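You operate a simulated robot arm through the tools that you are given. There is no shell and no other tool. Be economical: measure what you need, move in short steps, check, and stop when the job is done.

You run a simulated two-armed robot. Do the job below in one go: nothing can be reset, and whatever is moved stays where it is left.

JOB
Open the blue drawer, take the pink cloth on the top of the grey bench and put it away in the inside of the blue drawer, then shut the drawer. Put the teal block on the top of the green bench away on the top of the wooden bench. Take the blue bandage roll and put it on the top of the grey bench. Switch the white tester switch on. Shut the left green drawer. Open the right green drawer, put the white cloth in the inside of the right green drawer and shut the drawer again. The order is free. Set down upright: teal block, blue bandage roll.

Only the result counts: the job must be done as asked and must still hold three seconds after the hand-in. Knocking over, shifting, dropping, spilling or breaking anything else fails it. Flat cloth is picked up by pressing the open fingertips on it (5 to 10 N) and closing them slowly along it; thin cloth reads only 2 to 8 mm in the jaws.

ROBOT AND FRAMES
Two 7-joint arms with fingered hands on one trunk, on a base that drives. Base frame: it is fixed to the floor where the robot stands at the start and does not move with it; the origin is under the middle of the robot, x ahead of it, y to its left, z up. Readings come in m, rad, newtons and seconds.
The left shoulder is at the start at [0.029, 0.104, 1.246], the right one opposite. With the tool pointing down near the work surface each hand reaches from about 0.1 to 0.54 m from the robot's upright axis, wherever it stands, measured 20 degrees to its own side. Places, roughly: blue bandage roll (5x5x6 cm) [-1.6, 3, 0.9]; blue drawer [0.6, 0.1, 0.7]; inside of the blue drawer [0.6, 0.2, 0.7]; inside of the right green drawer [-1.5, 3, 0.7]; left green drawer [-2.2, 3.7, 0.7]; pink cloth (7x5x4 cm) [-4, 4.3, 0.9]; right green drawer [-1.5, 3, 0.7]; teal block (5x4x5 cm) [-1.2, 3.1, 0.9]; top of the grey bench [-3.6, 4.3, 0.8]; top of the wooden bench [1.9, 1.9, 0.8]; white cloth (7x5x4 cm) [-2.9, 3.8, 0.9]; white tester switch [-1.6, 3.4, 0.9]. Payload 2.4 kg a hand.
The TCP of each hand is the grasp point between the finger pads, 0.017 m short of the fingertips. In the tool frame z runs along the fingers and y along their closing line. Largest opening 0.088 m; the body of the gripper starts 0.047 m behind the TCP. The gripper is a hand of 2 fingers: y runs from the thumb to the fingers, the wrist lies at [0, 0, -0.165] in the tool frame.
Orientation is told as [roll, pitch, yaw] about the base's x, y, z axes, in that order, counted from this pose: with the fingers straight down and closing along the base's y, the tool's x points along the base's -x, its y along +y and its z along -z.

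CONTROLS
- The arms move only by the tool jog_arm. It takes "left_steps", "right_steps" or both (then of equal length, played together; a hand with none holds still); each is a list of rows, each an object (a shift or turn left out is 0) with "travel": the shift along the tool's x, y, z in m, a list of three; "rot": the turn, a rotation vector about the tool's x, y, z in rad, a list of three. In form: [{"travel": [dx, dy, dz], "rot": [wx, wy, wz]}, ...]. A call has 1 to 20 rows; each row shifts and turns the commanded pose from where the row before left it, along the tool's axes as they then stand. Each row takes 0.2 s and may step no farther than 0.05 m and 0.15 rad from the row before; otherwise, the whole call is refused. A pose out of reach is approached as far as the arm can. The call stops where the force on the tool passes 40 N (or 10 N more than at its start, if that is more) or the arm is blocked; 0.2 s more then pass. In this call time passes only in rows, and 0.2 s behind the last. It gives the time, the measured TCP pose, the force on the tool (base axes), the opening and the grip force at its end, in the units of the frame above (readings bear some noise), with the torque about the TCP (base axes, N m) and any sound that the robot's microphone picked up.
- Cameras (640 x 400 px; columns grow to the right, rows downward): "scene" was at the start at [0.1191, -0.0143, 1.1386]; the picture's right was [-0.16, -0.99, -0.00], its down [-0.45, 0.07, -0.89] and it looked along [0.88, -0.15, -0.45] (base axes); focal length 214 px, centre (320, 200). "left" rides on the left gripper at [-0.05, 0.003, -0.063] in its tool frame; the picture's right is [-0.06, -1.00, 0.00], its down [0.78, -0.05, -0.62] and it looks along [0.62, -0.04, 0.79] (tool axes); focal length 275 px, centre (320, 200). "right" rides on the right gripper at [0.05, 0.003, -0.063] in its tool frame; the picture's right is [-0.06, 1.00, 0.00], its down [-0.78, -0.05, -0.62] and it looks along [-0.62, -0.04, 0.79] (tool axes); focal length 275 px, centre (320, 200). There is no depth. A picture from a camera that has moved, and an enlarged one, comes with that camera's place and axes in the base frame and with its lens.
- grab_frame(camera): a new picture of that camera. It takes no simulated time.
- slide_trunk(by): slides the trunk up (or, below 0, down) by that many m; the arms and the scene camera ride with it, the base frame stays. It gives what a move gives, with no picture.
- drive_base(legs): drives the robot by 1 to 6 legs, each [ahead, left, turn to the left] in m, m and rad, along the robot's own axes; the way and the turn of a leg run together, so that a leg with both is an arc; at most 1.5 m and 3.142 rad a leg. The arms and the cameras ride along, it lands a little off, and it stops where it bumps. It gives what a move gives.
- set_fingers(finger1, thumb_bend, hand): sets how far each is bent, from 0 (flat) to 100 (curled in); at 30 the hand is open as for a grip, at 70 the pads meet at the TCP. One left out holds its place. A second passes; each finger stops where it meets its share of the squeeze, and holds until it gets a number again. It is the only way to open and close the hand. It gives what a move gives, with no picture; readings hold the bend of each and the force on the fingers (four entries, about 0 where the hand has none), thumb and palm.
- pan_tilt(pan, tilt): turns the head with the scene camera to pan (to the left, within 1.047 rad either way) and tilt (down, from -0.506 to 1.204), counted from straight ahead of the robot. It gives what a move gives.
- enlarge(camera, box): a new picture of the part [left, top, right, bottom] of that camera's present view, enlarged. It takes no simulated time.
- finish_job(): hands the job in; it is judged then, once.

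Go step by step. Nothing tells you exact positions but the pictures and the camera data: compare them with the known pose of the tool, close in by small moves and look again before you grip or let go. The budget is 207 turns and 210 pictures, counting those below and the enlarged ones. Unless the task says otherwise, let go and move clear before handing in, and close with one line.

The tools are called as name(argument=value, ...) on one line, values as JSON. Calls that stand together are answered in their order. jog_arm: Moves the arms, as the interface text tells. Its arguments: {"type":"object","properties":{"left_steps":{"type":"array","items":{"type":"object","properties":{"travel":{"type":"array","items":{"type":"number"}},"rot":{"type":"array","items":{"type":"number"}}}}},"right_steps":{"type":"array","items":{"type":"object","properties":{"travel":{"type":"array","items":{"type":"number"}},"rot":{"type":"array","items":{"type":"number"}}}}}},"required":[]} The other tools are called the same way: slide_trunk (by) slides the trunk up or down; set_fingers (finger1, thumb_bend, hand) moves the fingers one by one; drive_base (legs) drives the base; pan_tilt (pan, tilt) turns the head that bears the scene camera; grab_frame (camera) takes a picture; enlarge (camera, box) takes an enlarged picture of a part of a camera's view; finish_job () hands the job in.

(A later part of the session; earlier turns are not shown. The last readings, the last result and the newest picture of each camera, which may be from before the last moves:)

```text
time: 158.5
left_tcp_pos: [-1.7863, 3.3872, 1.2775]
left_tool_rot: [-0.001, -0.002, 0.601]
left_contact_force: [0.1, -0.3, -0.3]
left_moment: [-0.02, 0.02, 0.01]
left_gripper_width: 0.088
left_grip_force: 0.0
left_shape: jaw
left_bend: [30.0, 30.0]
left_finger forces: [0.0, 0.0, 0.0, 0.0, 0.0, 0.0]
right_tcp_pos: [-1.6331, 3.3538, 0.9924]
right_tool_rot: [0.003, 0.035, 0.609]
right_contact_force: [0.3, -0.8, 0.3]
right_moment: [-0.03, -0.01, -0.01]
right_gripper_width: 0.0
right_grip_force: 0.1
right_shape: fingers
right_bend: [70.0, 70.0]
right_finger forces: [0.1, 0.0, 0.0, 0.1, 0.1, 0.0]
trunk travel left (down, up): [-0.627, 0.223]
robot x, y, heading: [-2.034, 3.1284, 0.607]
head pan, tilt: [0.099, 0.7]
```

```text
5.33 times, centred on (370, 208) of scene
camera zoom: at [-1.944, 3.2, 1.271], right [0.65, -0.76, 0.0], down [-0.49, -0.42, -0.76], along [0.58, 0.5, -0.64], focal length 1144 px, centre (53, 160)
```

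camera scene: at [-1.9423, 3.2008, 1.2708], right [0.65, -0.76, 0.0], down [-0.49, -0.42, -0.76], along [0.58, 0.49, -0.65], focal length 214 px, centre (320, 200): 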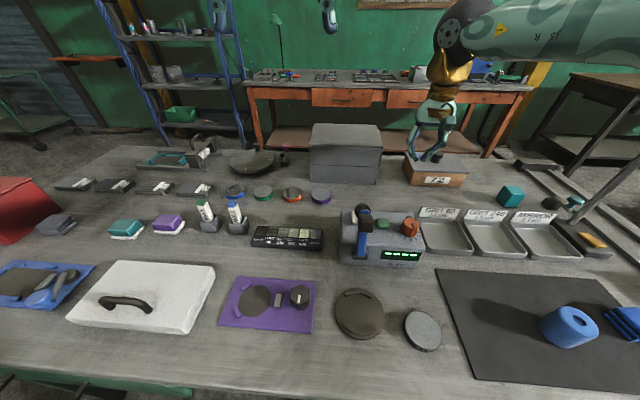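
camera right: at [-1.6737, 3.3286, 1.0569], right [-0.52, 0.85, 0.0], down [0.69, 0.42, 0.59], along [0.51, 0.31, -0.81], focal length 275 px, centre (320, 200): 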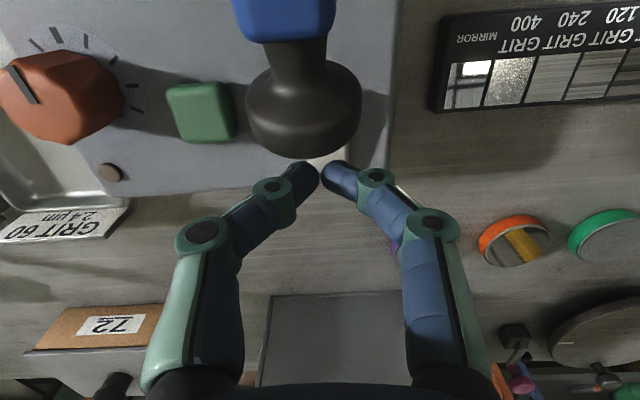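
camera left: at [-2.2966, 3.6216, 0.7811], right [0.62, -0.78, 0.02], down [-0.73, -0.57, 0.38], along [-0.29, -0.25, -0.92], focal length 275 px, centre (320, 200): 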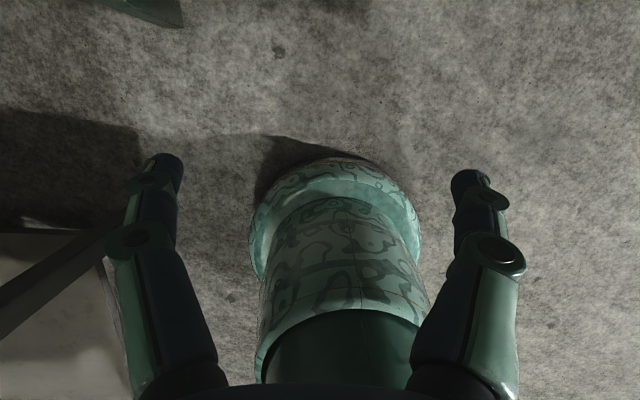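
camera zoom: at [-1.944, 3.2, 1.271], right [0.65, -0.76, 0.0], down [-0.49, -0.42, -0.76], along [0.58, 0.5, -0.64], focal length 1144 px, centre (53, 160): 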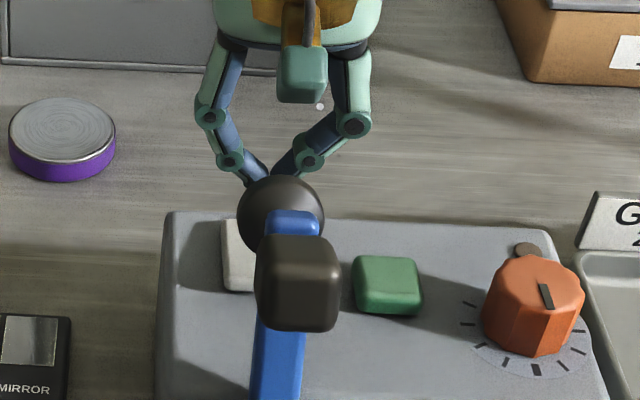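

The fingertips pass just behind the foot and are above the rocker. I press down in small steps.

jog_arm(right_steps=[{"travel": [0, 0, 0.012]}, {"travel": [0, 0, 0.006]}, {"travel": [0, 0, 0.004]}, {"travel": [0, 0, 0.004]}, {"travel": [0, 0, 0.004]}])

enlarge(camera="scene", box=[310, 170, 430, 245])

```text
time: 159.7
left_tcp_pos: [-1.7858, 3.3869, 1.2782]
left_tool_rot: [-0.003, -0.001, 0.603]
left_contact_force: [0.1, -0.5, -0.2]
left_moment: [-0.02, 0.01, -0.01]
left_gripper_width: 0.0878
left_grip_force: 0.0
left_shape: jaw
left_bend: [30.0, 30.0]
left_finger forces: [0.1, 0.1, 0.0, 0.1, 0.0, 0.0]
right_tcp_pos: [-1.6394, 3.3464, 0.9644]
right_tool_rot: [0.003, 0.036, 0.609]
right_contact_force: [0.5, 0.0, 0.0]
right_moment: [0.01, 0.02, 0.0]
right_gripper_width: 0.0
right_grip_force: 0.1
right_shape: fingers
right_bend: [70.0, 70.0]
right_finger forces: [0.0, 0.0, 0.1, 0.0, 0.0, 0.1]
right hand out of reach, approached as far as the arm can: row 3, 5
trunk travel left (down, up): [-0.627, 0.223]
robot x, y, heading: [-2.0293, 3.1277, 0.604]
head pan, tilt: [0.099, 0.7]
```

```text
5.33 times, centred on (370, 208) of scene
camera zoom: at [-1.9438, 3.1998, 1.271], right [0.65, -0.76, 0.0], down [-0.49, -0.42, -0.76], along [0.58, 0.5, -0.64], focal length 1144 px, centre (53, 160)
```

zoom: 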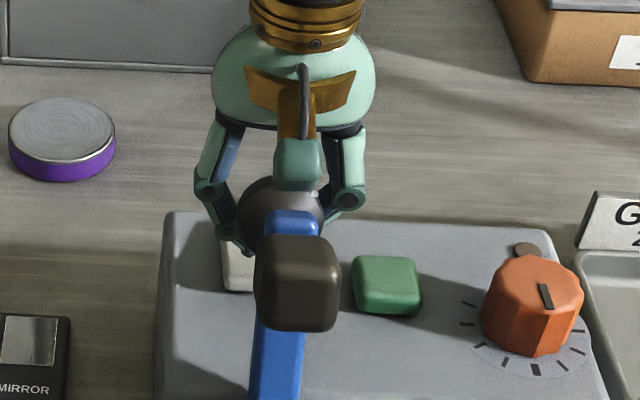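

The arm reaches its lower limit here and there is no contact yet. I raise the hand, lower the trunk 6 cm for better reach, and try again.

jog_arm(right_steps=[{"travel": [0, 0, -0.03]}, {"travel": [-0.004, 0, -0.04]}])

slide_trunk(by=-0.06)

jog_arm(right_steps=[{"travel": [0, 0, 0.002]}])

grab_frame(camera="right")

```text
time: 160.3
left_tcp_pos: [-1.7842, 3.3877, 1.2768]
left_tool_rot: [-0.001, -0.002, 0.602]
left_contact_force: [0.7, 0.0, 0.1]
left_moment: [-0.02, -0.03, -0.03]
left_gripper_width: 0.0881
left_grip_force: 0.0
left_shape: jaw
left_bend: [30.0, 30.0]
left_finger forces: [0.0, 0.0, 0.0, 0.0, 0.0, 0.0]
right_tcp_pos: [-1.6335, 3.3522, 1.0334]
right_tool_rot: [0.003, 0.036, 0.609]
right_contact_force: [0.3, -0.3, 0.4]
right_moment: [0.0, 0.0, 0.04]
right_gripper_width: 0.0
right_grip_force: 0.0
right_shape: fingers
right_bend: [70.0, 70.0]
right_finger forces: [0.1, 0.0, 0.0, 0.1, 0.0, 0.0]
trunk travel left (down, up): [-0.627, 0.223]
robot x, y, heading: [-2.0332, 3.1291, 0.606]
head pan, tilt: [0.099, 0.7]
```

```text
time: 161.3
left_tcp_pos: [-1.7844, 3.3875, 1.218]
left_tool_rot: [-0.003, -0.002, 0.601]
left_contact_force: [-0.4, -0.4, -0.3]
left_moment: [-0.02, 0.04, -0.01]
left_gripper_width: 0.0879
left_grip_force: 0.1
left_shape: jaw
left_bend: [30.0, 30.0]
left_finger forces: [0.1, 0.1, 0.0, 0.0, 0.0, 0.0]
right_tcp_pos: [-1.6338, 3.3502, 0.9739]
right_tool_rot: [0.002, 0.034, 0.61]
right_contact_force: [0.4, -0.1, -0.4]
right_moment: [-0.03, -0.01, 0.01]
right_gripper_width: 0.0
right_grip_force: 0.0
right_shape: fingers
right_bend: [70.0, 70.0]
right_finger forces: [0.0, 0.1, 0.0, 0.0, 0.0, 0.0]
trunk travel left (down, up): [-0.567, 0.283]
robot x, y, heading: [-2.0294, 3.1314, 0.605]
head pan, tilt: [0.099, 0.7]
```

```text
time: 161.7
left_tcp_pos: [-1.7864, 3.387, 1.2187]
left_tool_rot: [-0.002, -0.003, 0.602]
left_contact_force: [-0.4, -0.4, -1.0]
left_moment: [0.02, 0.01, 0.01]
left_gripper_width: 0.0881
left_grip_force: 0.1
left_shape: jaw
left_bend: [30.0, 30.0]
left_finger forces: [0.1, 0.0, 0.1, 0.0, 0.0, 0.0]
right_tcp_pos: [-1.6343, 3.3505, 0.9699]
right_tool_rot: [0.001, 0.033, 0.608]
right_contact_force: [0.4, 0.0, 0.5]
right_moment: [-0.03, 0.03, 0.0]
right_gripper_width: 0.0
right_grip_force: 0.1
right_shape: fingers
right_bend: [70.0, 70.0]
right_finger forces: [0.1, 0.0, 0.1, 0.0, 0.1, 0.0]
trunk travel left (down, up): [-0.567, 0.283]
robot x, y, heading: [-2.0317, 3.1294, 0.605]
head pan, tilt: [0.099, 0.7]
```

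```text
104 pictures are left
camera right: at [-1.6741, 3.3258, 1.036], right [-0.52, 0.85, 0.0], down [0.69, 0.42, 0.59], along [0.51, 0.31, -0.81], focal length 275 px, centre (320, 200)
```

right: 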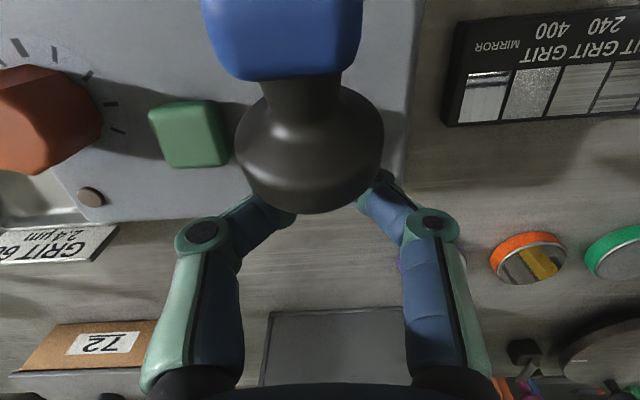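

jog_arm(right_steps=[{"travel": [0, 0, 0.004]}, {"travel": [0, 0, 0.004]}, {"travel": [0, 0, 0.004]}, {"travel": [0, 0, 0.004]}, {"travel": [0, 0, 0.004]}])

enlarge(camera="scene", box=[310, 150, 430, 225])

```text
time: 162.9
left_tcp_pos: [-1.7853, 3.3875, 1.2173]
left_tool_rot: [-0.001, -0.001, 0.602]
left_contact_force: [-0.5, -0.1, -0.1]
left_moment: [-0.01, 0.0, 0.03]
left_gripper_width: 0.0876
left_grip_force: 0.1
left_shape: jaw
left_bend: [30.0, 30.0]
left_finger forces: [0.0, 0.1, 0.0, 0.0, 0.1, 0.1]
right_tcp_pos: [-1.6339, 3.3493, 0.9518]
right_tool_rot: [0.005, 0.035, 0.611]
right_contact_force: [0.3, -0.2, 1.0]
right_moment: [0.02, 0.03, 0.01]
right_gripper_width: 0.0
right_grip_force: 0.4
right_shape: fingers
right_bend: [70.0, 70.0]
right_finger forces: [0.0, 0.0, 0.0, 0.0, 0.0, 0.0]
trunk travel left (down, up): [-0.567, 0.283]
robot x, y, heading: [-2.0322, 3.1268, 0.608]
head pan, tilt: [0.099, 0.7]
heard: click
```

```text
5.33 times, centred on (370, 188) of scene
camera zoom: at [-1.9435, 3.2001, 1.2109], right [0.65, -0.76, 0.0], down [-0.49, -0.42, -0.76], along [0.58, 0.5, -0.64], focal length 1144 px, centre (53, 267)
```

zoom: 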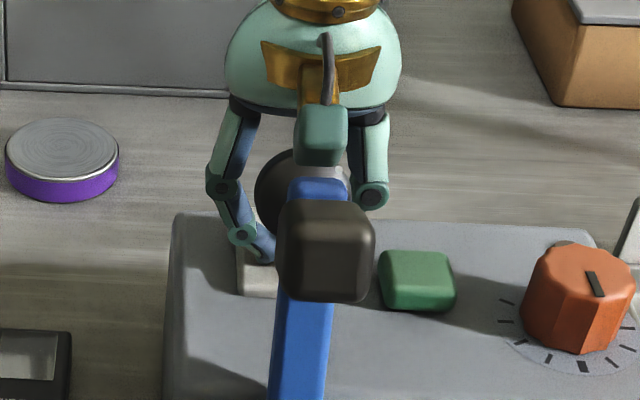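

I heard a click. I lift straight up and check the rocker's new tilt.

jog_arm(right_steps=[{"travel": [-0.001, 0, -0.04]}, {"travel": [-0.001, 0, -0.045]}, {"travel": [0, 0, -0.045]}, {"travel": [0.0, -0.045, 0]}, {"travel": [0.0, -0.045, 0]}])

set_fingers(hand="right", finger1=30, thumb_bend=30)

grab_frame(camera="right")

enlarge(camera="right", box=[320, 0, 560, 150])

```text
time: 164.1
left_tcp_pos: [-1.785, 3.3869, 1.2174]
left_tool_rot: [-0.003, -0.003, 0.601]
left_contact_force: [-0.6, 0.1, 0.2]
left_moment: [0.02, -0.01, -0.01]
left_gripper_width: 0.088
left_grip_force: 0.1
left_shape: jaw
left_bend: [30.0, 30.0]
left_finger forces: [0.1, 0.1, 0.0, 0.0, 0.1, 0.0]
right_tcp_pos: [-1.5776, 3.278, 1.082]
right_tool_rot: [0.001, 0.034, 0.611]
right_contact_force: [-0.1, 0.3, -0.3]
right_moment: [0.0, 0.0, -0.02]
right_gripper_width: 0.0
right_grip_force: 0.1
right_shape: fingers
right_bend: [70.0, 70.0]
right_finger forces: [0.0, 0.0, 0.0, 0.0, 0.1, 0.0]
trunk travel left (down, up): [-0.567, 0.283]
robot x, y, heading: [-2.035, 3.1293, 0.605]
head pan, tilt: [0.099, 0.7]
```

```text
time: 165.1
left_tcp_pos: [-1.7857, 3.3863, 1.2183]
left_tool_rot: [-0.002, 0.0, 0.602]
left_contact_force: [-0.2, 0.6, -0.4]
left_moment: [0.02, -0.02, -0.02]
left_gripper_width: 0.0878
left_grip_force: 0.1
left_shape: jaw
left_bend: [30.0, 30.0]
left_finger forces: [0.0, 0.1, 0.1, 0.1, 0.0, 0.0]
right_tcp_pos: [-1.5784, 3.2794, 1.0806]
right_tool_rot: [0.001, 0.035, 0.609]
right_contact_force: [0.3, 0.5, 0.9]
right_moment: [-0.01, 0.0, 0.0]
right_gripper_width: 0.0833
right_grip_force: 0.1
right_shape: fingers
right_bend: [30.0, 30.0]
right_finger forces: [0.0, 0.0, 0.0, 0.1, 0.0, 0.1]
trunk travel left (down, up): [-0.567, 0.283]
robot x, y, heading: [-2.03, 3.131, 0.605]
head pan, tilt: [0.099, 0.7]
```

```text
102 pictures are left
camera right: at [-1.6176, 3.2549, 1.1464], right [-0.52, 0.85, 0.0], down [0.69, 0.42, 0.59], along [0.5, 0.31, -0.81], focal length 275 px, centre (320, 200)
```

right: 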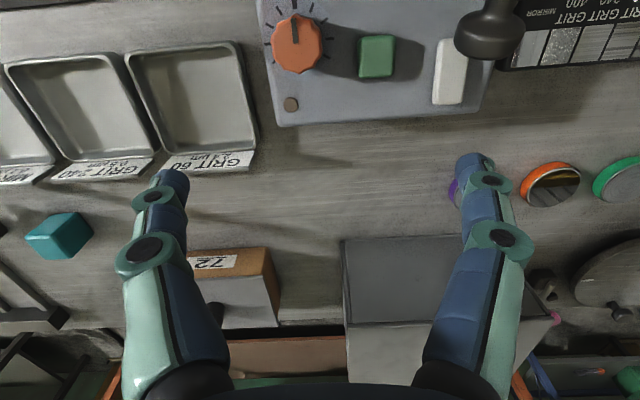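

```text
2.67 times, centred on (440, 75) of right
camera zoom: at [-1.6176, 3.2549, 1.1464], right [-0.52, 0.85, 0.0], down [0.69, 0.42, 0.59], along [0.5, 0.31, -0.81], focal length 734 px, centre (0, 533)
```

zoom: 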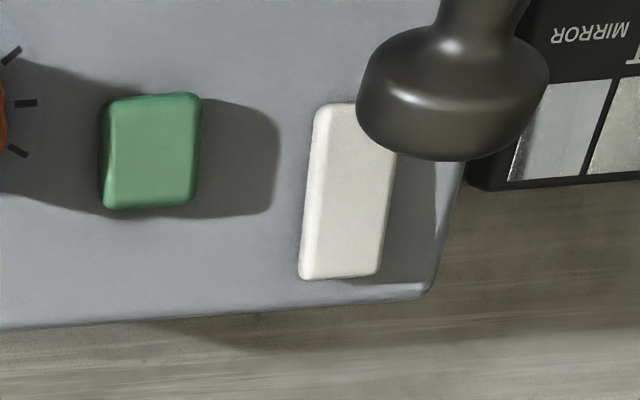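

The rocker flipped with a click. Next the blue roll at about (-1.55, 2.97): I pull the right hand back, shift the base right, and look.

jog_arm(right_steps=[{"travel": [0.045, 0, -0.01], "rot": [0, -0.035, 0]}, {"travel": [0.048, 0, 0]}, {"travel": [0.048, 0, 0]}, {"travel": [0.04, -0.02, 0]}])

drive_base(legs=[[-0.05, 0, 0.01], [0, -0.27, 0]])

pan_tilt(pan=-0.3, tilt=0.7)

grab_frame(camera="right")

grab_frame(camera="scene")

```text
time: 166.1
left_tcp_pos: [-1.786, 3.3872, 1.2176]
left_tool_rot: [-0.002, -0.002, 0.602]
left_contact_force: [0.3, -0.5, -0.6]
left_moment: [0.02, -0.03, 0.01]
left_gripper_width: 0.0878
left_grip_force: 0.1
left_shape: jaw
left_bend: [30.0, 30.0]
left_finger forces: [0.0, 0.0, 0.0, 0.0, 0.1, 0.0]
right_tcp_pos: [-1.7143, 3.1576, 1.0917]
right_tool_rot: [0.002, -0.002, 0.609]
right_contact_force: [0.6, 0.3, 0.6]
right_moment: [-0.03, -0.02, -0.03]
right_gripper_width: 0.0834
right_grip_force: 0.1
right_shape: fingers
right_bend: [30.0, 30.0]
right_finger forces: [0.0, 0.1, 0.0, 0.0, 0.1, 0.0]
trunk travel left (down, up): [-0.567, 0.283]
robot x, y, heading: [-2.033, 3.1257, 0.608]
head pan, tilt: [0.099, 0.7]
```

```text
time: 168.5
left_tcp_pos: [-1.6738, 3.1413, 1.2176]
left_tool_rot: [-0.003, -0.002, 0.614]
left_contact_force: [-0.4, -0.3, -1.3]
left_moment: [0.01, 0.01, -0.03]
left_gripper_width: 0.0878
left_grip_force: 0.1
left_shape: jaw
left_bend: [30.0, 30.0]
left_finger forces: [0.1, 0.1, 0.0, 0.1, 0.1, 0.0]
right_tcp_pos: [-1.6003, 2.9123, 1.0912]
right_tool_rot: [0.0, 0.001, 0.621]
right_contact_force: [-0.6, -0.5, 0.2]
right_moment: [-0.02, -0.03, 0.02]
right_gripper_width: 0.0832
right_grip_force: 0.0
right_shape: fingers
right_bend: [30.0, 30.0]
right_finger forces: [0.1, 0.0, 0.0, 0.0, 0.0, 0.1]
trunk travel left (down, up): [-0.567, 0.283]
robot x, y, heading: [-1.9174, 2.8793, 0.617]
head pan, tilt: [0.099, 0.7]
```

```text
time: 169.4
left_tcp_pos: [-1.6745, 3.1407, 1.2171]
left_tool_rot: [-0.003, -0.001, 0.616]
left_contact_force: [-0.2, -0.3, 0.1]
left_moment: [0.01, 0.0, 0.0]
left_gripper_width: 0.0878
left_grip_force: 0.1
left_shape: jaw
left_bend: [30.0, 30.0]
left_finger forces: [0.0, 0.0, 0.1, 0.0, 0.0, 0.0]
right_tcp_pos: [-1.6015, 2.9138, 1.0923]
right_tool_rot: [0.001, 0.002, 0.621]
right_contact_force: [0.3, -0.2, 1.1]
right_moment: [0.02, 0.01, -0.02]
right_gripper_width: 0.0835
right_grip_force: 0.1
right_shape: fingers
right_bend: [30.0, 30.0]
right_finger forces: [0.1, 0.0, 0.0, 0.1, 0.0, 0.1]
trunk travel left (down, up): [-0.567, 0.283]
robot x, y, heading: [-1.9192, 2.8817, 0.617]
head pan, tilt: [-0.3, 0.7]
```

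```text
100 pictures are left
camera right: at [-1.6433, 2.8868, 1.1552], right [-0.53, 0.85, 0.0], down [0.67, 0.42, 0.62], along [0.52, 0.33, -0.79], focal length 275 px, centre (320, 200)
```

right: 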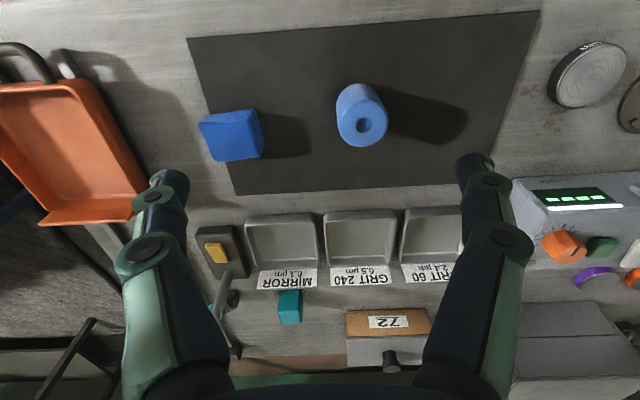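

```text
99 pictures are left
camera scene: at [-1.8134, 2.9231, 1.2109], right [0.31, -0.95, 0.0], down [-0.61, -0.2, -0.76], along [0.73, 0.24, -0.64], focal length 214 px, centre (320, 200)
```

scene: 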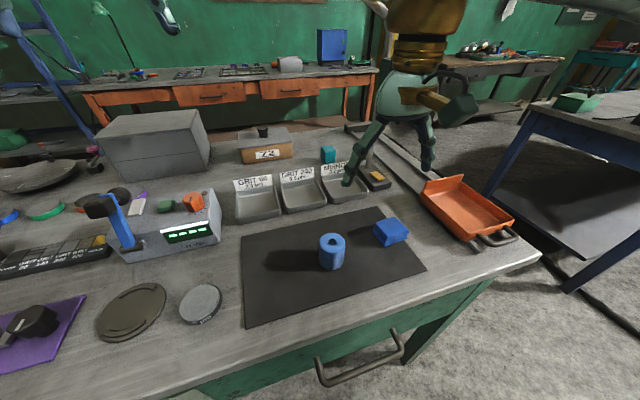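

The roll top is at about (-1.578, 2.979, 0.91). I move the right hand above it.

jog_arm(right_steps=[{"travel": [-0.028, 0.02, 0.03]}, {"travel": [-0.0285, 0.0195, 0.03]}, {"travel": [0, 0, 0.045]}])

grab_frame(camera="right")

```text
time: 170.2
left_tcp_pos: [-1.6736, 3.1413, 1.2174]
left_tool_rot: [-0.002, -0.001, 0.614]
left_contact_force: [0.1, 0.2, -0.3]
left_moment: [-0.01, 0.01, 0.0]
left_gripper_width: 0.0881
left_grip_force: 0.1
left_shape: jaw
left_bend: [30.0, 30.0]
left_finger forces: [0.0, 0.0, 0.0, 0.0, 0.1, 0.0]
right_tcp_pos: [-1.5783, 2.9781, 0.9879]
right_tool_rot: [0.002, -0.001, 0.622]
right_contact_force: [0.7, -0.7, 0.6]
right_moment: [-0.02, 0.02, -0.01]
right_gripper_width: 0.0838
right_grip_force: 0.1
right_shape: fingers
right_bend: [30.0, 30.0]
right_finger forces: [0.0, 0.0, 0.1, 0.1, 0.0, 0.0]
trunk travel left (down, up): [-0.567, 0.283]
robot x, y, heading: [-1.9165, 2.8822, 0.612]
head pan, tilt: [-0.3, 0.7]
```

```text
98 pictures are left
camera right: at [-1.6194, 2.9517, 1.0516], right [-0.53, 0.85, 0.0], down [0.67, 0.42, 0.62], along [0.52, 0.33, -0.79], focal length 275 px, centre (320, 200)
```

right: 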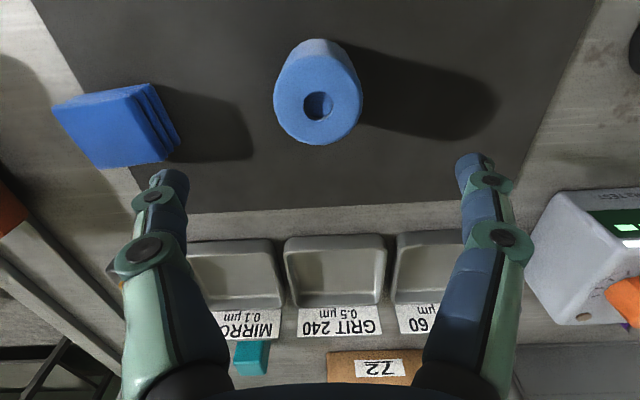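

Centred over the roll. I descend and close.

jog_arm(right_steps=[{"travel": [0, 0, 0.035]}, {"travel": [0, 0, 0.035]}, {"travel": [0, 0, 0.033]}])

set_fingers(hand="right", finger1=60, thumb_bend=60)

grab_frame(camera="right")

```text
time: 171.0
left_tcp_pos: [-1.6741, 3.1417, 1.218]
left_tool_rot: [-0.002, 0.0, 0.615]
left_contact_force: [-0.6, 0.0, 1.1]
left_moment: [0.03, -0.01, 0.0]
left_gripper_width: 0.0881
left_grip_force: 0.0
left_shape: jaw
left_bend: [30.0, 30.0]
left_finger forces: [0.0, 0.1, 0.0, 0.1, 0.0, 0.0]
right_tcp_pos: [-1.5782, 2.9787, 0.8848]
right_tool_rot: [0.002, 0.001, 0.623]
right_contact_force: [0.3, -1.2, 0.1]
right_moment: [0.01, 0.0, -0.03]
right_gripper_width: 0.0834
right_grip_force: 0.1
right_shape: fingers
right_bend: [30.0, 30.0]
right_finger forces: [0.0, 0.0, 0.1, 0.0, 0.1, 0.0]
trunk travel left (down, up): [-0.567, 0.283]
robot x, y, heading: [-1.9154, 2.8787, 0.615]
head pan, tilt: [-0.3, 0.7]
```

```text
time: 172.0
left_tcp_pos: [-1.6738, 3.141, 1.2178]
left_tool_rot: [-0.002, -0.001, 0.615]
left_contact_force: [0.5, 0.2, 0.4]
left_moment: [0.01, 0.01, 0.0]
left_gripper_width: 0.0879
left_grip_force: 0.0
left_shape: jaw
left_bend: [30.0, 30.0]
left_finger forces: [0.0, 0.0, 0.0, 0.0, 0.0, 0.0]
right_tcp_pos: [-1.5785, 2.979, 0.8836]
right_tool_rot: [0.001, 0.0, 0.623]
right_contact_force: [-0.4, -0.3, -0.8]
right_moment: [-0.02, -0.03, 0.0]
right_gripper_width: 0.0389
right_grip_force: 4.8
right_shape: fingers
right_bend: [49.0, 55.0]
right_finger forces: [4.9, 0.0, 0.1, 0.0, 4.9, 0.0]
trunk travel left (down, up): [-0.567, 0.283]
robot x, y, heading: [-1.9194, 2.8784, 0.619]
head pan, tilt: [-0.3, 0.7]
```

```text
97 pictures are left
camera right: at [-1.621, 2.9523, 0.9468], right [-0.53, 0.85, 0.0], down [0.67, 0.42, 0.62], along [0.52, 0.33, -0.79], focal length 275 px, centre (320, 200)
```

right: 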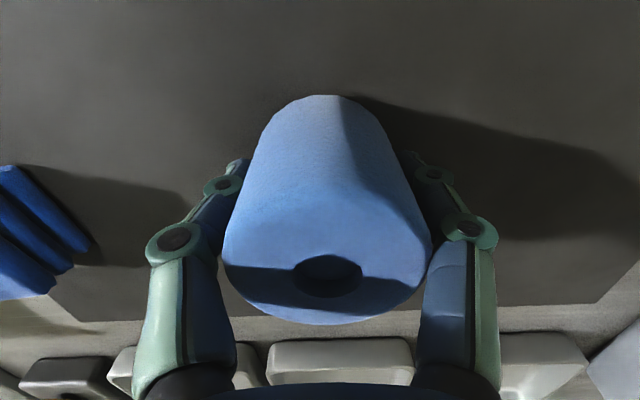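

Gripped softly at 5 N. I firm up the grip and lift.

set_fingers(hand="right", finger1=66, thumb_bend=66)

jog_arm(right_steps=[{"travel": [0, 0, -0.02]}, {"travel": [0, 0, -0.04]}, {"travel": [0, 0, -0.045]}])

grab_frame(camera="right")

```text
time: 173.0
left_tcp_pos: [-1.6741, 3.1411, 1.2178]
left_tool_rot: [0.0, -0.001, 0.614]
left_contact_force: [1.0, -0.2, 0.4]
left_moment: [0.0, -0.01, -0.02]
left_gripper_width: 0.0878
left_grip_force: 0.0
left_shape: jaw
left_bend: [30.0, 30.0]
left_finger forces: [0.0, 0.0, 0.1, 0.1, 0.0, 0.0]
right_tcp_pos: [-1.5793, 2.9785, 0.8834]
right_tool_rot: [0.001, 0.0, 0.623]
right_contact_force: [0.5, 0.2, 0.2]
right_moment: [0.02, 0.02, -0.01]
right_gripper_width: 0.0386
right_grip_force: 7.6
right_shape: fingers
right_bend: [48.0, 59.0]
right_finger forces: [7.2, 0.0, 0.0, 0.0, 7.0, 0.1]
trunk travel left (down, up): [-0.567, 0.283]
robot x, y, heading: [-1.9143, 2.8816, 0.618]
head pan, tilt: [-0.3, 0.7]
```

```text
time: 173.8
left_tcp_pos: [-1.6745, 3.1415, 1.2184]
left_tool_rot: [-0.001, -0.001, 0.615]
left_contact_force: [0.1, 0.1, 0.0]
left_moment: [0.01, 0.0, 0.01]
left_gripper_width: 0.0879
left_grip_force: 0.0
left_shape: jaw
left_bend: [30.0, 30.0]
left_finger forces: [0.0, 0.1, 0.1, 0.1, 0.0, 0.0]
right_tcp_pos: [-1.578, 2.9784, 0.9874]
right_tool_rot: [0.001, -0.001, 0.621]
right_contact_force: [-0.7, -0.9, -0.7]
right_moment: [0.01, -0.01, 0.0]
right_gripper_width: 0.0386
right_grip_force: 6.9
right_shape: fingers
right_bend: [48.0, 59.0]
right_finger forces: [7.1, 0.0, 0.0, 0.0, 6.9, 0.0]
trunk travel left (down, up): [-0.567, 0.283]
robot x, y, heading: [-1.9178, 2.8779, 0.613]
head pan, tilt: [-0.3, 0.7]
```

```text
96 pictures are left
camera right: at [-1.6206, 2.9525, 1.0515], right [-0.53, 0.85, 0.0], down [0.67, 0.42, 0.62], along [0.52, 0.33, -0.79], focal length 275 px, centre (320, 200)
```

right: 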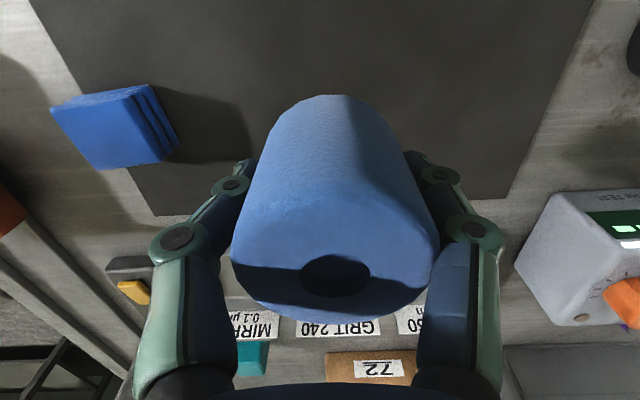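

The roll is held upright. The teal block at about (-1.21, 3.09) I'll fetch later from the bench's right end. Now I drive to the grey bench with the roll, to the pose I used for the white cloth.

drive_base(legs=[[-0.35, 0, 0], [0, 0, 1.583], [0.75, 0.06, 0]])

pan_tilt(pan=0.0, tilt=0.6)

grab_frame(camera="scene")

```text
time: 183.6
left_tcp_pos: [-2.9697, 3.4715, 1.2166]
left_tool_rot: [-0.002, 0.001, 2.214]
left_contact_force: [-0.3, -0.1, -1.0]
left_moment: [-0.02, -0.01, -0.01]
left_gripper_width: 0.088
left_grip_force: 0.1
left_shape: jaw
left_bend: [30.0, 30.0]
left_finger forces: [0.0, 0.0, 0.0, 0.1, 0.1, 0.0]
right_tcp_pos: [-2.8096, 3.571, 0.9865]
right_tool_rot: [0.003, -0.001, 2.22]
right_contact_force: [-0.5, -0.4, 0.2]
right_moment: [-0.02, 0.0, -0.04]
right_gripper_width: 0.0386
right_grip_force: 6.7
right_shape: fingers
right_bend: [48.0, 59.0]
right_finger forces: [7.1, 0.0, 0.1, 0.0, 6.8, 0.1]
trunk travel left (down, up): [-0.567, 0.283]
robot x, y, heading: [-2.7015, 3.2367, 2.211]
head pan, tilt: [-0.3, 0.7]
```

```text
time: 184.4
left_tcp_pos: [-2.9691, 3.4699, 1.2173]
left_tool_rot: [-0.003, 0.001, 2.215]
left_contact_force: [0.1, -0.1, 0.0]
left_moment: [0.04, 0.04, 0.02]
left_gripper_width: 0.0878
left_grip_force: 0.1
left_shape: jaw
left_bend: [30.0, 30.0]
left_finger forces: [0.0, 0.1, 0.0, 0.1, 0.0, 0.0]
right_tcp_pos: [-2.8082, 3.5714, 0.9872]
right_tool_rot: [0.002, 0.0, 2.221]
right_contact_force: [-1.1, 0.2, 0.1]
right_moment: [0.02, -0.02, 0.01]
right_gripper_width: 0.0387
right_grip_force: 6.8
right_shape: fingers
right_bend: [48.0, 59.0]
right_finger forces: [7.1, 0.0, 0.0, 0.0, 6.9, 0.0]
trunk travel left (down, up): [-0.567, 0.283]
robot x, y, heading: [-2.7006, 3.2377, 2.214]
head pan, tilt: [0.0, 0.6]
```

```text
95 pictures are left
camera scene: at [-2.7701, 3.3291, 1.2195], right [0.8, 0.6, 0.0], down [0.34, -0.45, -0.82], along [-0.5, 0.66, -0.57], focal length 214 px, centre (320, 200)
```

scene: 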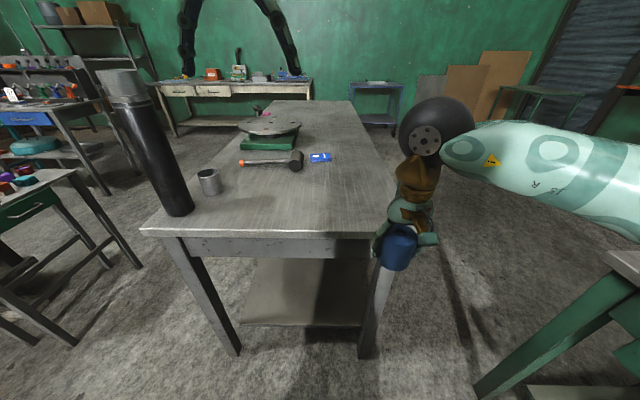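

The table spot near the right front is free. I approach a little, keeping clear of the tall black bottle on the left, and move the roll over the bench.

drive_base(legs=[[0.2, -0.06, -0.01]])

jog_arm(right_steps=[{"travel": [-0.04, 0.02, 0]}, {"travel": [-0.04, 0.02, 0]}])

grab_frame(camera="scene")

grab_frame(camera="right")

```text
time: 186.0
left_tcp_pos: [-3.042, 3.6694, 1.2176]
left_tool_rot: [0.0, 0.0, 2.207]
left_contact_force: [0.9, -0.1, -0.3]
left_moment: [-0.05, -0.02, -0.02]
left_gripper_width: 0.0877
left_grip_force: 0.0
left_shape: jaw
left_bend: [30.0, 30.0]
left_finger forces: [0.1, 0.0, 0.1, 0.0, 0.1, 0.1]
right_tcp_pos: [-2.8808, 3.7683, 0.9868]
right_tool_rot: [0.0, 0.0, 2.214]
right_contact_force: [0.2, 0.4, 0.7]
right_moment: [-0.02, -0.03, -0.02]
right_gripper_width: 0.0383
right_grip_force: 7.0
right_shape: fingers
right_bend: [48.0, 59.0]
right_finger forces: [7.1, 0.0, 0.1, 0.0, 6.9, 0.1]
trunk travel left (down, up): [-0.567, 0.283]
robot x, y, heading: [-2.7751, 3.4287, 2.207]
head pan, tilt: [0.0, 0.6]
```

```text
time: 186.6
left_tcp_pos: [-3.0415, 3.6677, 1.2177]
left_tool_rot: [-0.003, 0.0, 2.206]
left_contact_force: [0.1, -1.3, -1.2]
left_moment: [-0.02, -0.02, 0.01]
left_gripper_width: 0.0879
left_grip_force: 0.0
left_shape: jaw
left_bend: [30.0, 30.0]
left_finger forces: [0.1, 0.0, 0.0, 0.0, 0.1, 0.0]
right_tcp_pos: [-2.9628, 3.8082, 0.9867]
right_tool_rot: [0.001, 0.001, 2.214]
right_contact_force: [0.0, 0.4, -0.9]
right_moment: [0.03, -0.06, -0.01]
right_gripper_width: 0.0384
right_grip_force: 7.3
right_shape: fingers
right_bend: [48.0, 59.0]
right_finger forces: [6.9, 0.0, 0.1, 0.0, 6.8, 0.1]
trunk travel left (down, up): [-0.567, 0.283]
robot x, y, heading: [-2.7767, 3.4325, 2.209]
head pan, tilt: [0.0, 0.6]
```

```text
94 pictures are left
camera scene: at [-2.8433, 3.525, 1.2195], right [0.8, 0.6, 0.0], down [0.34, -0.45, -0.82], along [-0.49, 0.66, -0.57], focal length 214 px, centre (320, 200)
```

scene: 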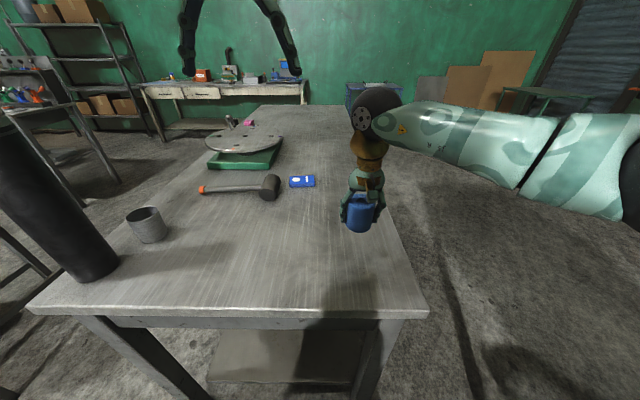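

```text
93 pictures are left
camera right: at [-2.934, 3.7663, 1.0504], right [-0.84, -0.55, 0.0], down [-0.43, 0.66, 0.62], along [-0.34, 0.52, -0.79], focal length 275 px, centre (320, 200)
```

right: 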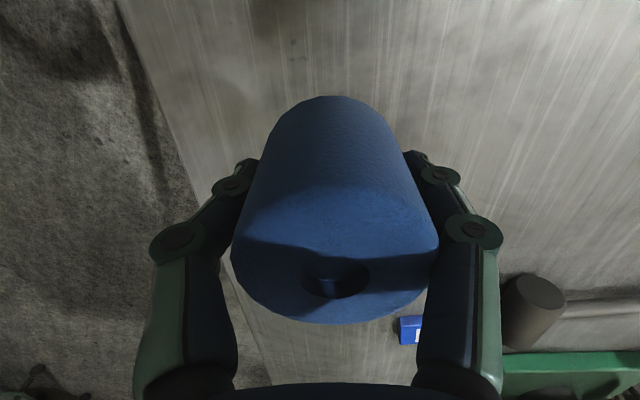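

The spot below is free. I lower the roll until it touches the bench.

jog_arm(right_steps=[{"travel": [0, 0, 0.04]}, {"travel": [0, 0, 0.04]}, {"travel": [0, 0, 0.015]}, {"travel": [0, 0, 0.004]}, {"travel": [0, 0, 0.004]}])

grab_frame(camera="right")

```text
time: 187.8
left_tcp_pos: [-3.0412, 3.6691, 1.2185]
left_tool_rot: [0.0, 0.0, 2.206]
left_contact_force: [-0.2, -0.1, 0.0]
left_moment: [0.0, 0.02, 0.04]
left_gripper_width: 0.0878
left_grip_force: 0.2
left_shape: jaw
left_bend: [30.0, 30.0]
left_finger forces: [0.2, 0.1, 0.0, 0.1, 0.0, 0.1]
right_tcp_pos: [-2.9599, 3.8078, 0.8824]
right_tool_rot: [0.0, 0.001, 2.214]
right_contact_force: [-0.3, 0.8, 0.1]
right_moment: [-0.01, 0.01, 0.04]
right_gripper_width: 0.0386
right_grip_force: 6.9
right_shape: fingers
right_bend: [48.0, 59.0]
right_finger forces: [6.9, 0.0, 0.0, 0.0, 6.7, 0.0]
trunk travel left (down, up): [-0.567, 0.283]
robot x, y, heading: [-2.7765, 3.4301, 2.214]
head pan, tilt: [0.0, 0.6]
```

```text
92 pictures are left
camera right: at [-2.9321, 3.7658, 0.9471], right [-0.84, -0.55, 0.0], down [-0.43, 0.66, 0.62], along [-0.34, 0.52, -0.79], focal length 275 px, centre (320, 200)
```

right: 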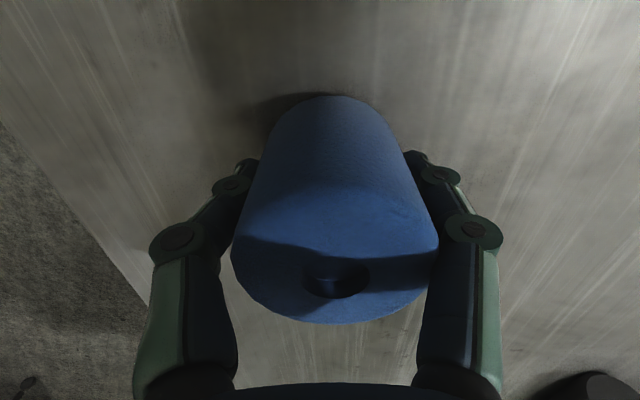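

No contact yet, so I go on down in 2 mm steps.

jog_arm(right_steps=[{"travel": [0, 0, 0.002]}, {"travel": [0, 0, 0.002]}, {"travel": [0, 0, 0.002]}])

```text
time: 188.6
left_tcp_pos: [-3.0407, 3.668, 1.2177]
left_tool_rot: [-0.001, -0.003, 2.206]
left_contact_force: [-0.4, 0.2, -0.2]
left_moment: [-0.02, -0.01, -0.03]
left_gripper_width: 0.0879
left_grip_force: 0.1
left_shape: jaw
left_bend: [30.0, 30.0]
left_finger forces: [0.0, 0.0, 0.0, 0.0, 0.1, 0.0]
right_tcp_pos: [-2.9617, 3.808, 0.8792]
right_tool_rot: [0.001, -0.002, 2.213]
right_contact_force: [0.7, -0.2, 3.1]
right_moment: [0.02, -0.04, 0.02]
right_gripper_width: 0.0384
right_grip_force: 7.8
right_shape: fingers
right_bend: [49.0, 59.0]
right_finger forces: [7.7, 0.0, 0.0, 0.1, 7.4, 0.0]
trunk travel left (down, up): [-0.567, 0.283]
robot x, y, heading: [-2.7711, 3.4289, 2.206]
head pan, tilt: [0.0, 0.6]
```

It's on the table (3 N contact). I release and lift away.

set_fingers(hand="right", finger1=30, thumb_bend=30)

jog_arm(right_steps=[{"travel": [0, 0, -0.03]}, {"travel": [0, 0, -0.045]}, {"travel": [0, 0, -0.045]}])

grab_frame(camera="right")

enlarge(camera="scene", box=[180, 90, 400, 228])

```text
time: 189.6
left_tcp_pos: [-3.0407, 3.6683, 1.217]
left_tool_rot: [-0.002, 0.0, 2.204]
left_contact_force: [-0.4, -0.1, -0.9]
left_moment: [0.0, -0.01, -0.05]
left_gripper_width: 0.088
left_grip_force: 0.0
left_shape: jaw
left_bend: [30.0, 30.0]
left_finger forces: [0.0, 0.0, 0.2, 0.0, 0.1, 0.0]
right_tcp_pos: [-2.9604, 3.808, 0.8776]
right_tool_rot: [0.002, 0.0, 2.214]
right_contact_force: [0.7, 1.0, 0.6]
right_moment: [-0.01, -0.01, 0.01]
right_gripper_width: 0.0834
right_grip_force: 0.1
right_shape: fingers
right_bend: [30.0, 30.0]
right_finger forces: [0.0, 0.1, 0.0, 0.1, 0.0, 0.0]
trunk travel left (down, up): [-0.567, 0.283]
robot x, y, heading: [-2.772, 3.4322, 2.208]
head pan, tilt: [0.0, 0.6]
```

```text
time: 190.4
left_tcp_pos: [-3.0398, 3.6687, 1.2164]
left_tool_rot: [-0.002, 0.0, 2.206]
left_contact_force: [0.3, -0.3, 0.6]
left_moment: [0.0, 0.02, 0.02]
left_gripper_width: 0.0879
left_grip_force: 0.1
left_shape: jaw
left_bend: [30.0, 30.0]
left_finger forces: [0.1, 0.0, 0.0, 0.0, 0.0, 0.0]
right_tcp_pos: [-2.9606, 3.8066, 1.0012]
right_tool_rot: [0.001, 0.0, 2.213]
right_contact_force: [-0.1, -0.6, 0.3]
right_moment: [-0.03, 0.02, -0.01]
right_gripper_width: 0.0833
right_grip_force: 0.0
right_shape: fingers
right_bend: [30.0, 30.0]
right_finger forces: [0.1, 0.1, 0.0, 0.1, 0.1, 0.0]
trunk travel left (down, up): [-0.567, 0.283]
robot x, y, heading: [-2.7751, 3.4295, 2.216]
head pan, tilt: [0.0, 0.6]
```

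```text
91 pictures are left
camera right: at [-2.9325, 3.7653, 1.0641], right [-0.84, -0.55, 0.0], down [-0.43, 0.66, 0.62], along [-0.34, 0.52, -0.79], focal length 275 px, centre (320, 200)
```

right: 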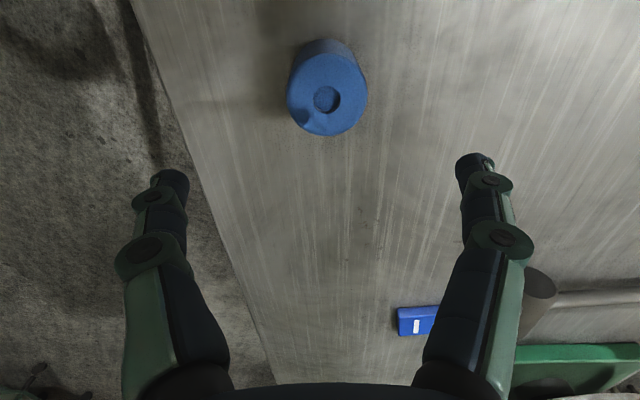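

```text
2.90 times, centred on (290, 159) of scene
camera zoom: at [-2.8427, 3.525, 1.2195], right [0.8, 0.6, 0.0], down [0.34, -0.45, -0.82], along [-0.49, 0.66, -0.57], focal length 622 px, centre (407, 319)
```

zoom: 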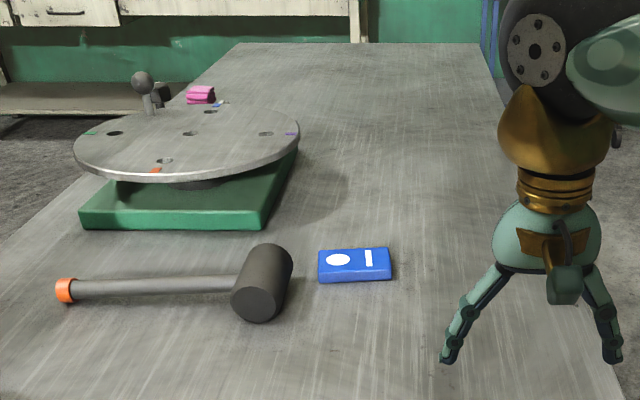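

The roll stands upright on the grey bench. The pink cloth lies at about (-3.96, 4.31) on the far left side of this table, so I must go round the left; I raise the trunk and look left first.

slide_trunk(by=0.2)

drive_base(legs=[[-0.45, 0, 0]])

pan_tilt(pan=0.7, tilt=0.6)

grab_frame(camera="scene")

```text
time: 192.6
left_tcp_pos: [-3.0406, 3.6669, 1.4169]
left_tool_rot: [-0.003, 0.0, 2.208]
left_contact_force: [0.5, -0.5, -0.1]
left_moment: [0.0, 0.01, -0.02]
left_gripper_width: 0.0876
left_grip_force: 0.0
left_shape: jaw
left_bend: [30.0, 30.0]
left_finger forces: [0.0, 0.0, 0.1, 0.0, 0.0, 0.0]
right_tcp_pos: [-2.9602, 3.8089, 1.1983]
right_tool_rot: [0.001, 0.0, 2.213]
right_contact_force: [0.1, 0.0, 0.2]
right_moment: [0.05, 0.0, 0.02]
right_gripper_width: 0.0835
right_grip_force: 0.0
right_shape: fingers
right_bend: [30.0, 30.0]
right_finger forces: [0.0, 0.1, 0.0, 0.0, 0.0, 0.0]
trunk travel left (down, up): [-0.767, 0.083]
robot x, y, heading: [-2.7706, 3.4338, 2.201]
head pan, tilt: [0.0, 0.6]
```

```text
time: 195.3
left_tcp_pos: [-2.77, 3.3062, 1.4177]
left_tool_rot: [-0.002, -0.002, 2.203]
left_contact_force: [0.1, -0.1, 0.7]
left_moment: [0.02, -0.02, 0.01]
left_gripper_width: 0.088
left_grip_force: 0.1
left_shape: jaw
left_bend: [30.0, 30.0]
left_finger forces: [0.0, 0.1, 0.0, 0.0, 0.1, 0.1]
right_tcp_pos: [-2.6894, 3.4432, 1.1986]
right_tool_rot: [0.001, 0.0, 2.211]
right_contact_force: [-0.1, -0.4, -0.8]
right_moment: [0.0, -0.04, 0.02]
right_gripper_width: 0.0836
right_grip_force: 0.0
right_shape: fingers
right_bend: [30.0, 30.0]
right_finger forces: [0.0, 0.1, 0.0, 0.0, 0.1, 0.0]
trunk travel left (down, up): [-0.767, 0.083]
robot x, y, heading: [-2.5036, 3.0688, 2.203]
head pan, tilt: [0.0, 0.6]
```

```text
time: 196.4
left_tcp_pos: [-2.772, 3.3064, 1.4177]
left_tool_rot: [-0.001, 0.001, 2.205]
left_contact_force: [-0.6, -0.7, 0.4]
left_moment: [0.01, 0.01, 0.02]
left_gripper_width: 0.0881
left_grip_force: 0.2
left_shape: jaw
left_bend: [30.0, 30.0]
left_finger forces: [0.1, 0.0, 0.1, 0.0, 0.1, 0.0]
right_tcp_pos: [-2.6901, 3.4447, 1.1993]
right_tool_rot: [0.002, -0.001, 2.213]
right_contact_force: [-1.1, 0.6, 0.5]
right_moment: [0.02, -0.01, -0.03]
right_gripper_width: 0.0834
right_grip_force: 0.1
right_shape: fingers
right_bend: [30.0, 30.0]
right_finger forces: [0.0, 0.1, 0.0, 0.0, 0.1, 0.0]
trunk travel left (down, up): [-0.767, 0.083]
robot x, y, heading: [-2.5042, 3.0656, 2.21]
head pan, tilt: [0.7, 0.6]
```

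```text
89 pictures are left
camera scene: at [-2.6068, 3.1108, 1.4198], right [0.23, 0.97, 0.0], down [0.55, -0.13, -0.82], along [-0.8, 0.19, -0.57], focal length 214 px, centre (320, 200)
```

scene: 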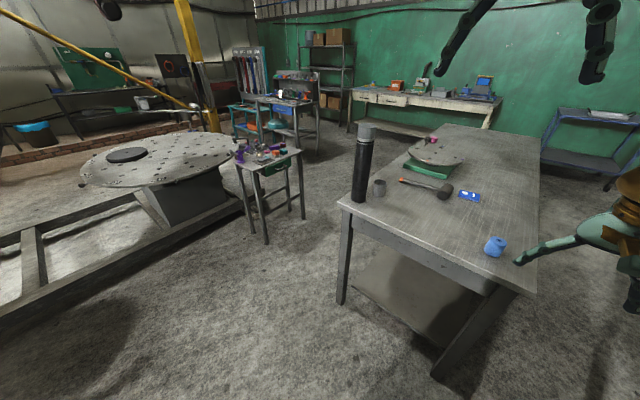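

The corridor left of the table is about 0.75 m wide. I go round the front left corner with the arms high, then along the left side.

drive_base(legs=[[0.4, 0.876, 0]])

pan_tilt(pan=0.0, tilt=0.7)

grab_frame(camera="scene")

```text
time: 201.4
left_tcp_pos: [-3.712, 3.1211, 1.4175]
left_tool_rot: [-0.003, -0.001, 2.193]
left_contact_force: [0.2, 0.1, -0.2]
left_moment: [0.0, -0.01, 0.0]
left_gripper_width: 0.0879
left_grip_force: 0.1
left_shape: jaw
left_bend: [30.0, 30.0]
left_finger forces: [0.1, 0.0, 0.0, 0.1, 0.0, 0.1]
right_tcp_pos: [-3.6298, 3.261, 1.1988]
right_tool_rot: [0.0, 0.0, 2.2]
right_contact_force: [-0.5, 0.2, 0.7]
right_moment: [-0.02, -0.01, -0.03]
right_gripper_width: 0.0833
right_grip_force: 0.1
right_shape: fingers
right_bend: [30.0, 30.0]
right_finger forces: [0.0, 0.0, 0.0, 0.0, 0.0, 0.0]
trunk travel left (down, up): [-0.767, 0.083]
robot x, y, heading: [-3.4463, 2.8836, 2.199]
head pan, tilt: [0.7, 0.6]
```

```text
time: 202.5
left_tcp_pos: [-3.7115, 3.1222, 1.418]
left_tool_rot: [-0.002, -0.001, 2.193]
left_contact_force: [-0.4, -0.2, 0.2]
left_moment: [-0.01, 0.01, 0.0]
left_gripper_width: 0.0878
left_grip_force: 0.1
left_shape: jaw
left_bend: [30.0, 30.0]
left_finger forces: [0.1, 0.0, 0.0, 0.0, 0.0, 0.1]
right_tcp_pos: [-3.6297, 3.2596, 1.1984]
right_tool_rot: [0.002, -0.002, 2.201]
right_contact_force: [0.5, 0.2, -0.3]
right_moment: [0.0, -0.01, 0.01]
right_gripper_width: 0.0837
right_grip_force: 0.0
right_shape: fingers
right_bend: [30.0, 30.0]
right_finger forces: [0.0, 0.1, 0.0, 0.0, 0.1, 0.0]
trunk travel left (down, up): [-0.767, 0.083]
robot x, y, heading: [-3.4503, 2.8811, 2.194]
head pan, tilt: [0.0, 0.7]
```

```text
88 pictures are left
camera scene: at [-3.5132, 2.972, 1.4112], right [0.81, 0.58, 0.0], down [0.38, -0.52, -0.76], along [-0.45, 0.62, -0.64], focal length 214 px, centre (320, 200)
```

scene: 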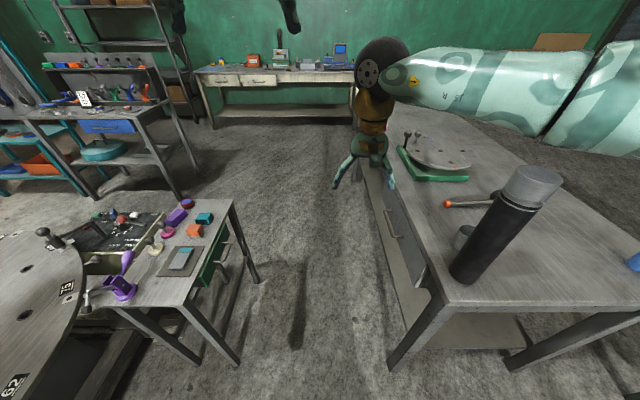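

The corridor is clear and I'm centred in it. I drive on to beside the pink cloth and turn to face the table.

drive_base(legs=[[1.3, 0.03, 0.01], [0.25, 0.0, 0.0], [0, 0, -1.56]])

pan_tilt(pan=-0.2, tilt=0.8)

grab_frame(camera="scene")

grab_frame(camera="right")

```text
time: 214.2
left_tcp_pos: [-4.1763, 4.3803, 1.4181]
left_tool_rot: [-0.001, 0.0, 0.677]
left_contact_force: [-0.1, -0.4, 0.0]
left_moment: [0.01, 0.0, -0.03]
left_gripper_width: 0.0878
left_grip_force: 0.1
left_shape: jaw
left_bend: [30.0, 30.0]
left_finger forces: [0.0, 0.1, 0.0, 0.0, 0.1, 0.0]
right_tcp_pos: [-4.0346, 4.3069, 1.1975]
right_tool_rot: [0.001, 0.002, 0.685]
right_contact_force: [-0.1, 0.3, 0.1]
right_moment: [-0.01, 0.0, 0.02]
right_gripper_width: 0.0837
right_grip_force: 0.0
right_shape: fingers
right_bend: [30.0, 30.0]
right_finger forces: [0.0, 0.0, 0.0, 0.0, 0.1, 0.0]
trunk travel left (down, up): [-0.767, 0.083]
robot x, y, heading: [-4.4033, 4.1052, 0.672]
head pan, tilt: [0.0, 0.7]
```

```text
time: 214.9
left_tcp_pos: [-4.1772, 4.3813, 1.4171]
left_tool_rot: [-0.001, 0.0, 0.678]
left_contact_force: [-0.5, 0.4, -0.5]
left_moment: [0.0, 0.0, -0.03]
left_gripper_width: 0.0881
left_grip_force: 0.1
left_shape: jaw
left_bend: [30.0, 30.0]
left_finger forces: [0.0, 0.0, 0.0, 0.1, 0.0, 0.0]
right_tcp_pos: [-4.0341, 4.3072, 1.1993]
right_tool_rot: [0.002, 0.0, 0.684]
right_contact_force: [-1.5, 0.1, -0.5]
right_moment: [0.02, -0.02, 0.0]
right_gripper_width: 0.0834
right_grip_force: 0.0
right_shape: fingers
right_bend: [30.0, 30.0]
right_finger forces: [0.0, 0.1, 0.1, 0.1, 0.0, 0.0]
trunk travel left (down, up): [-0.767, 0.083]
robot x, y, heading: [-4.4021, 4.1071, 0.679]
head pan, tilt: [-0.201, 0.799]
```

```text
87 pictures are left
camera scene: at [-4.3106, 4.1601, 1.4029], right [0.46, -0.89, 0.0], down [-0.64, -0.33, -0.7], along [0.62, 0.32, -0.72], focal length 214 px, centre (320, 200)
```

scene: 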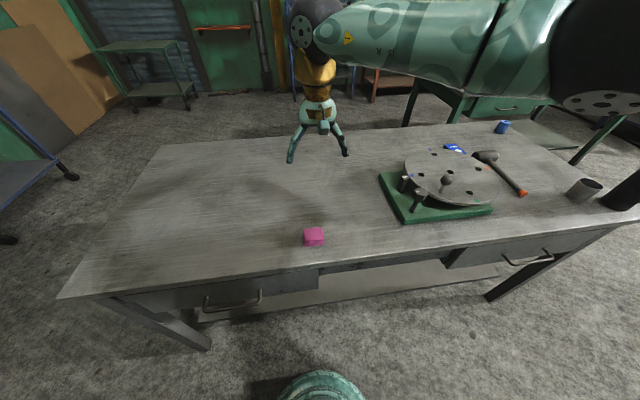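

```text
86 pictures are left
camera right: at [-4.0752, 4.2779, 1.2621], right [-0.58, 0.81, 0.0], down [0.64, 0.46, 0.62], along [0.5, 0.36, -0.79], focal length 275 px, centre (320, 200)
```

right: 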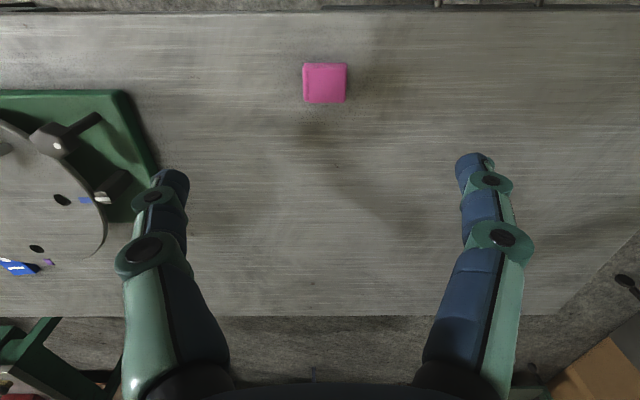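

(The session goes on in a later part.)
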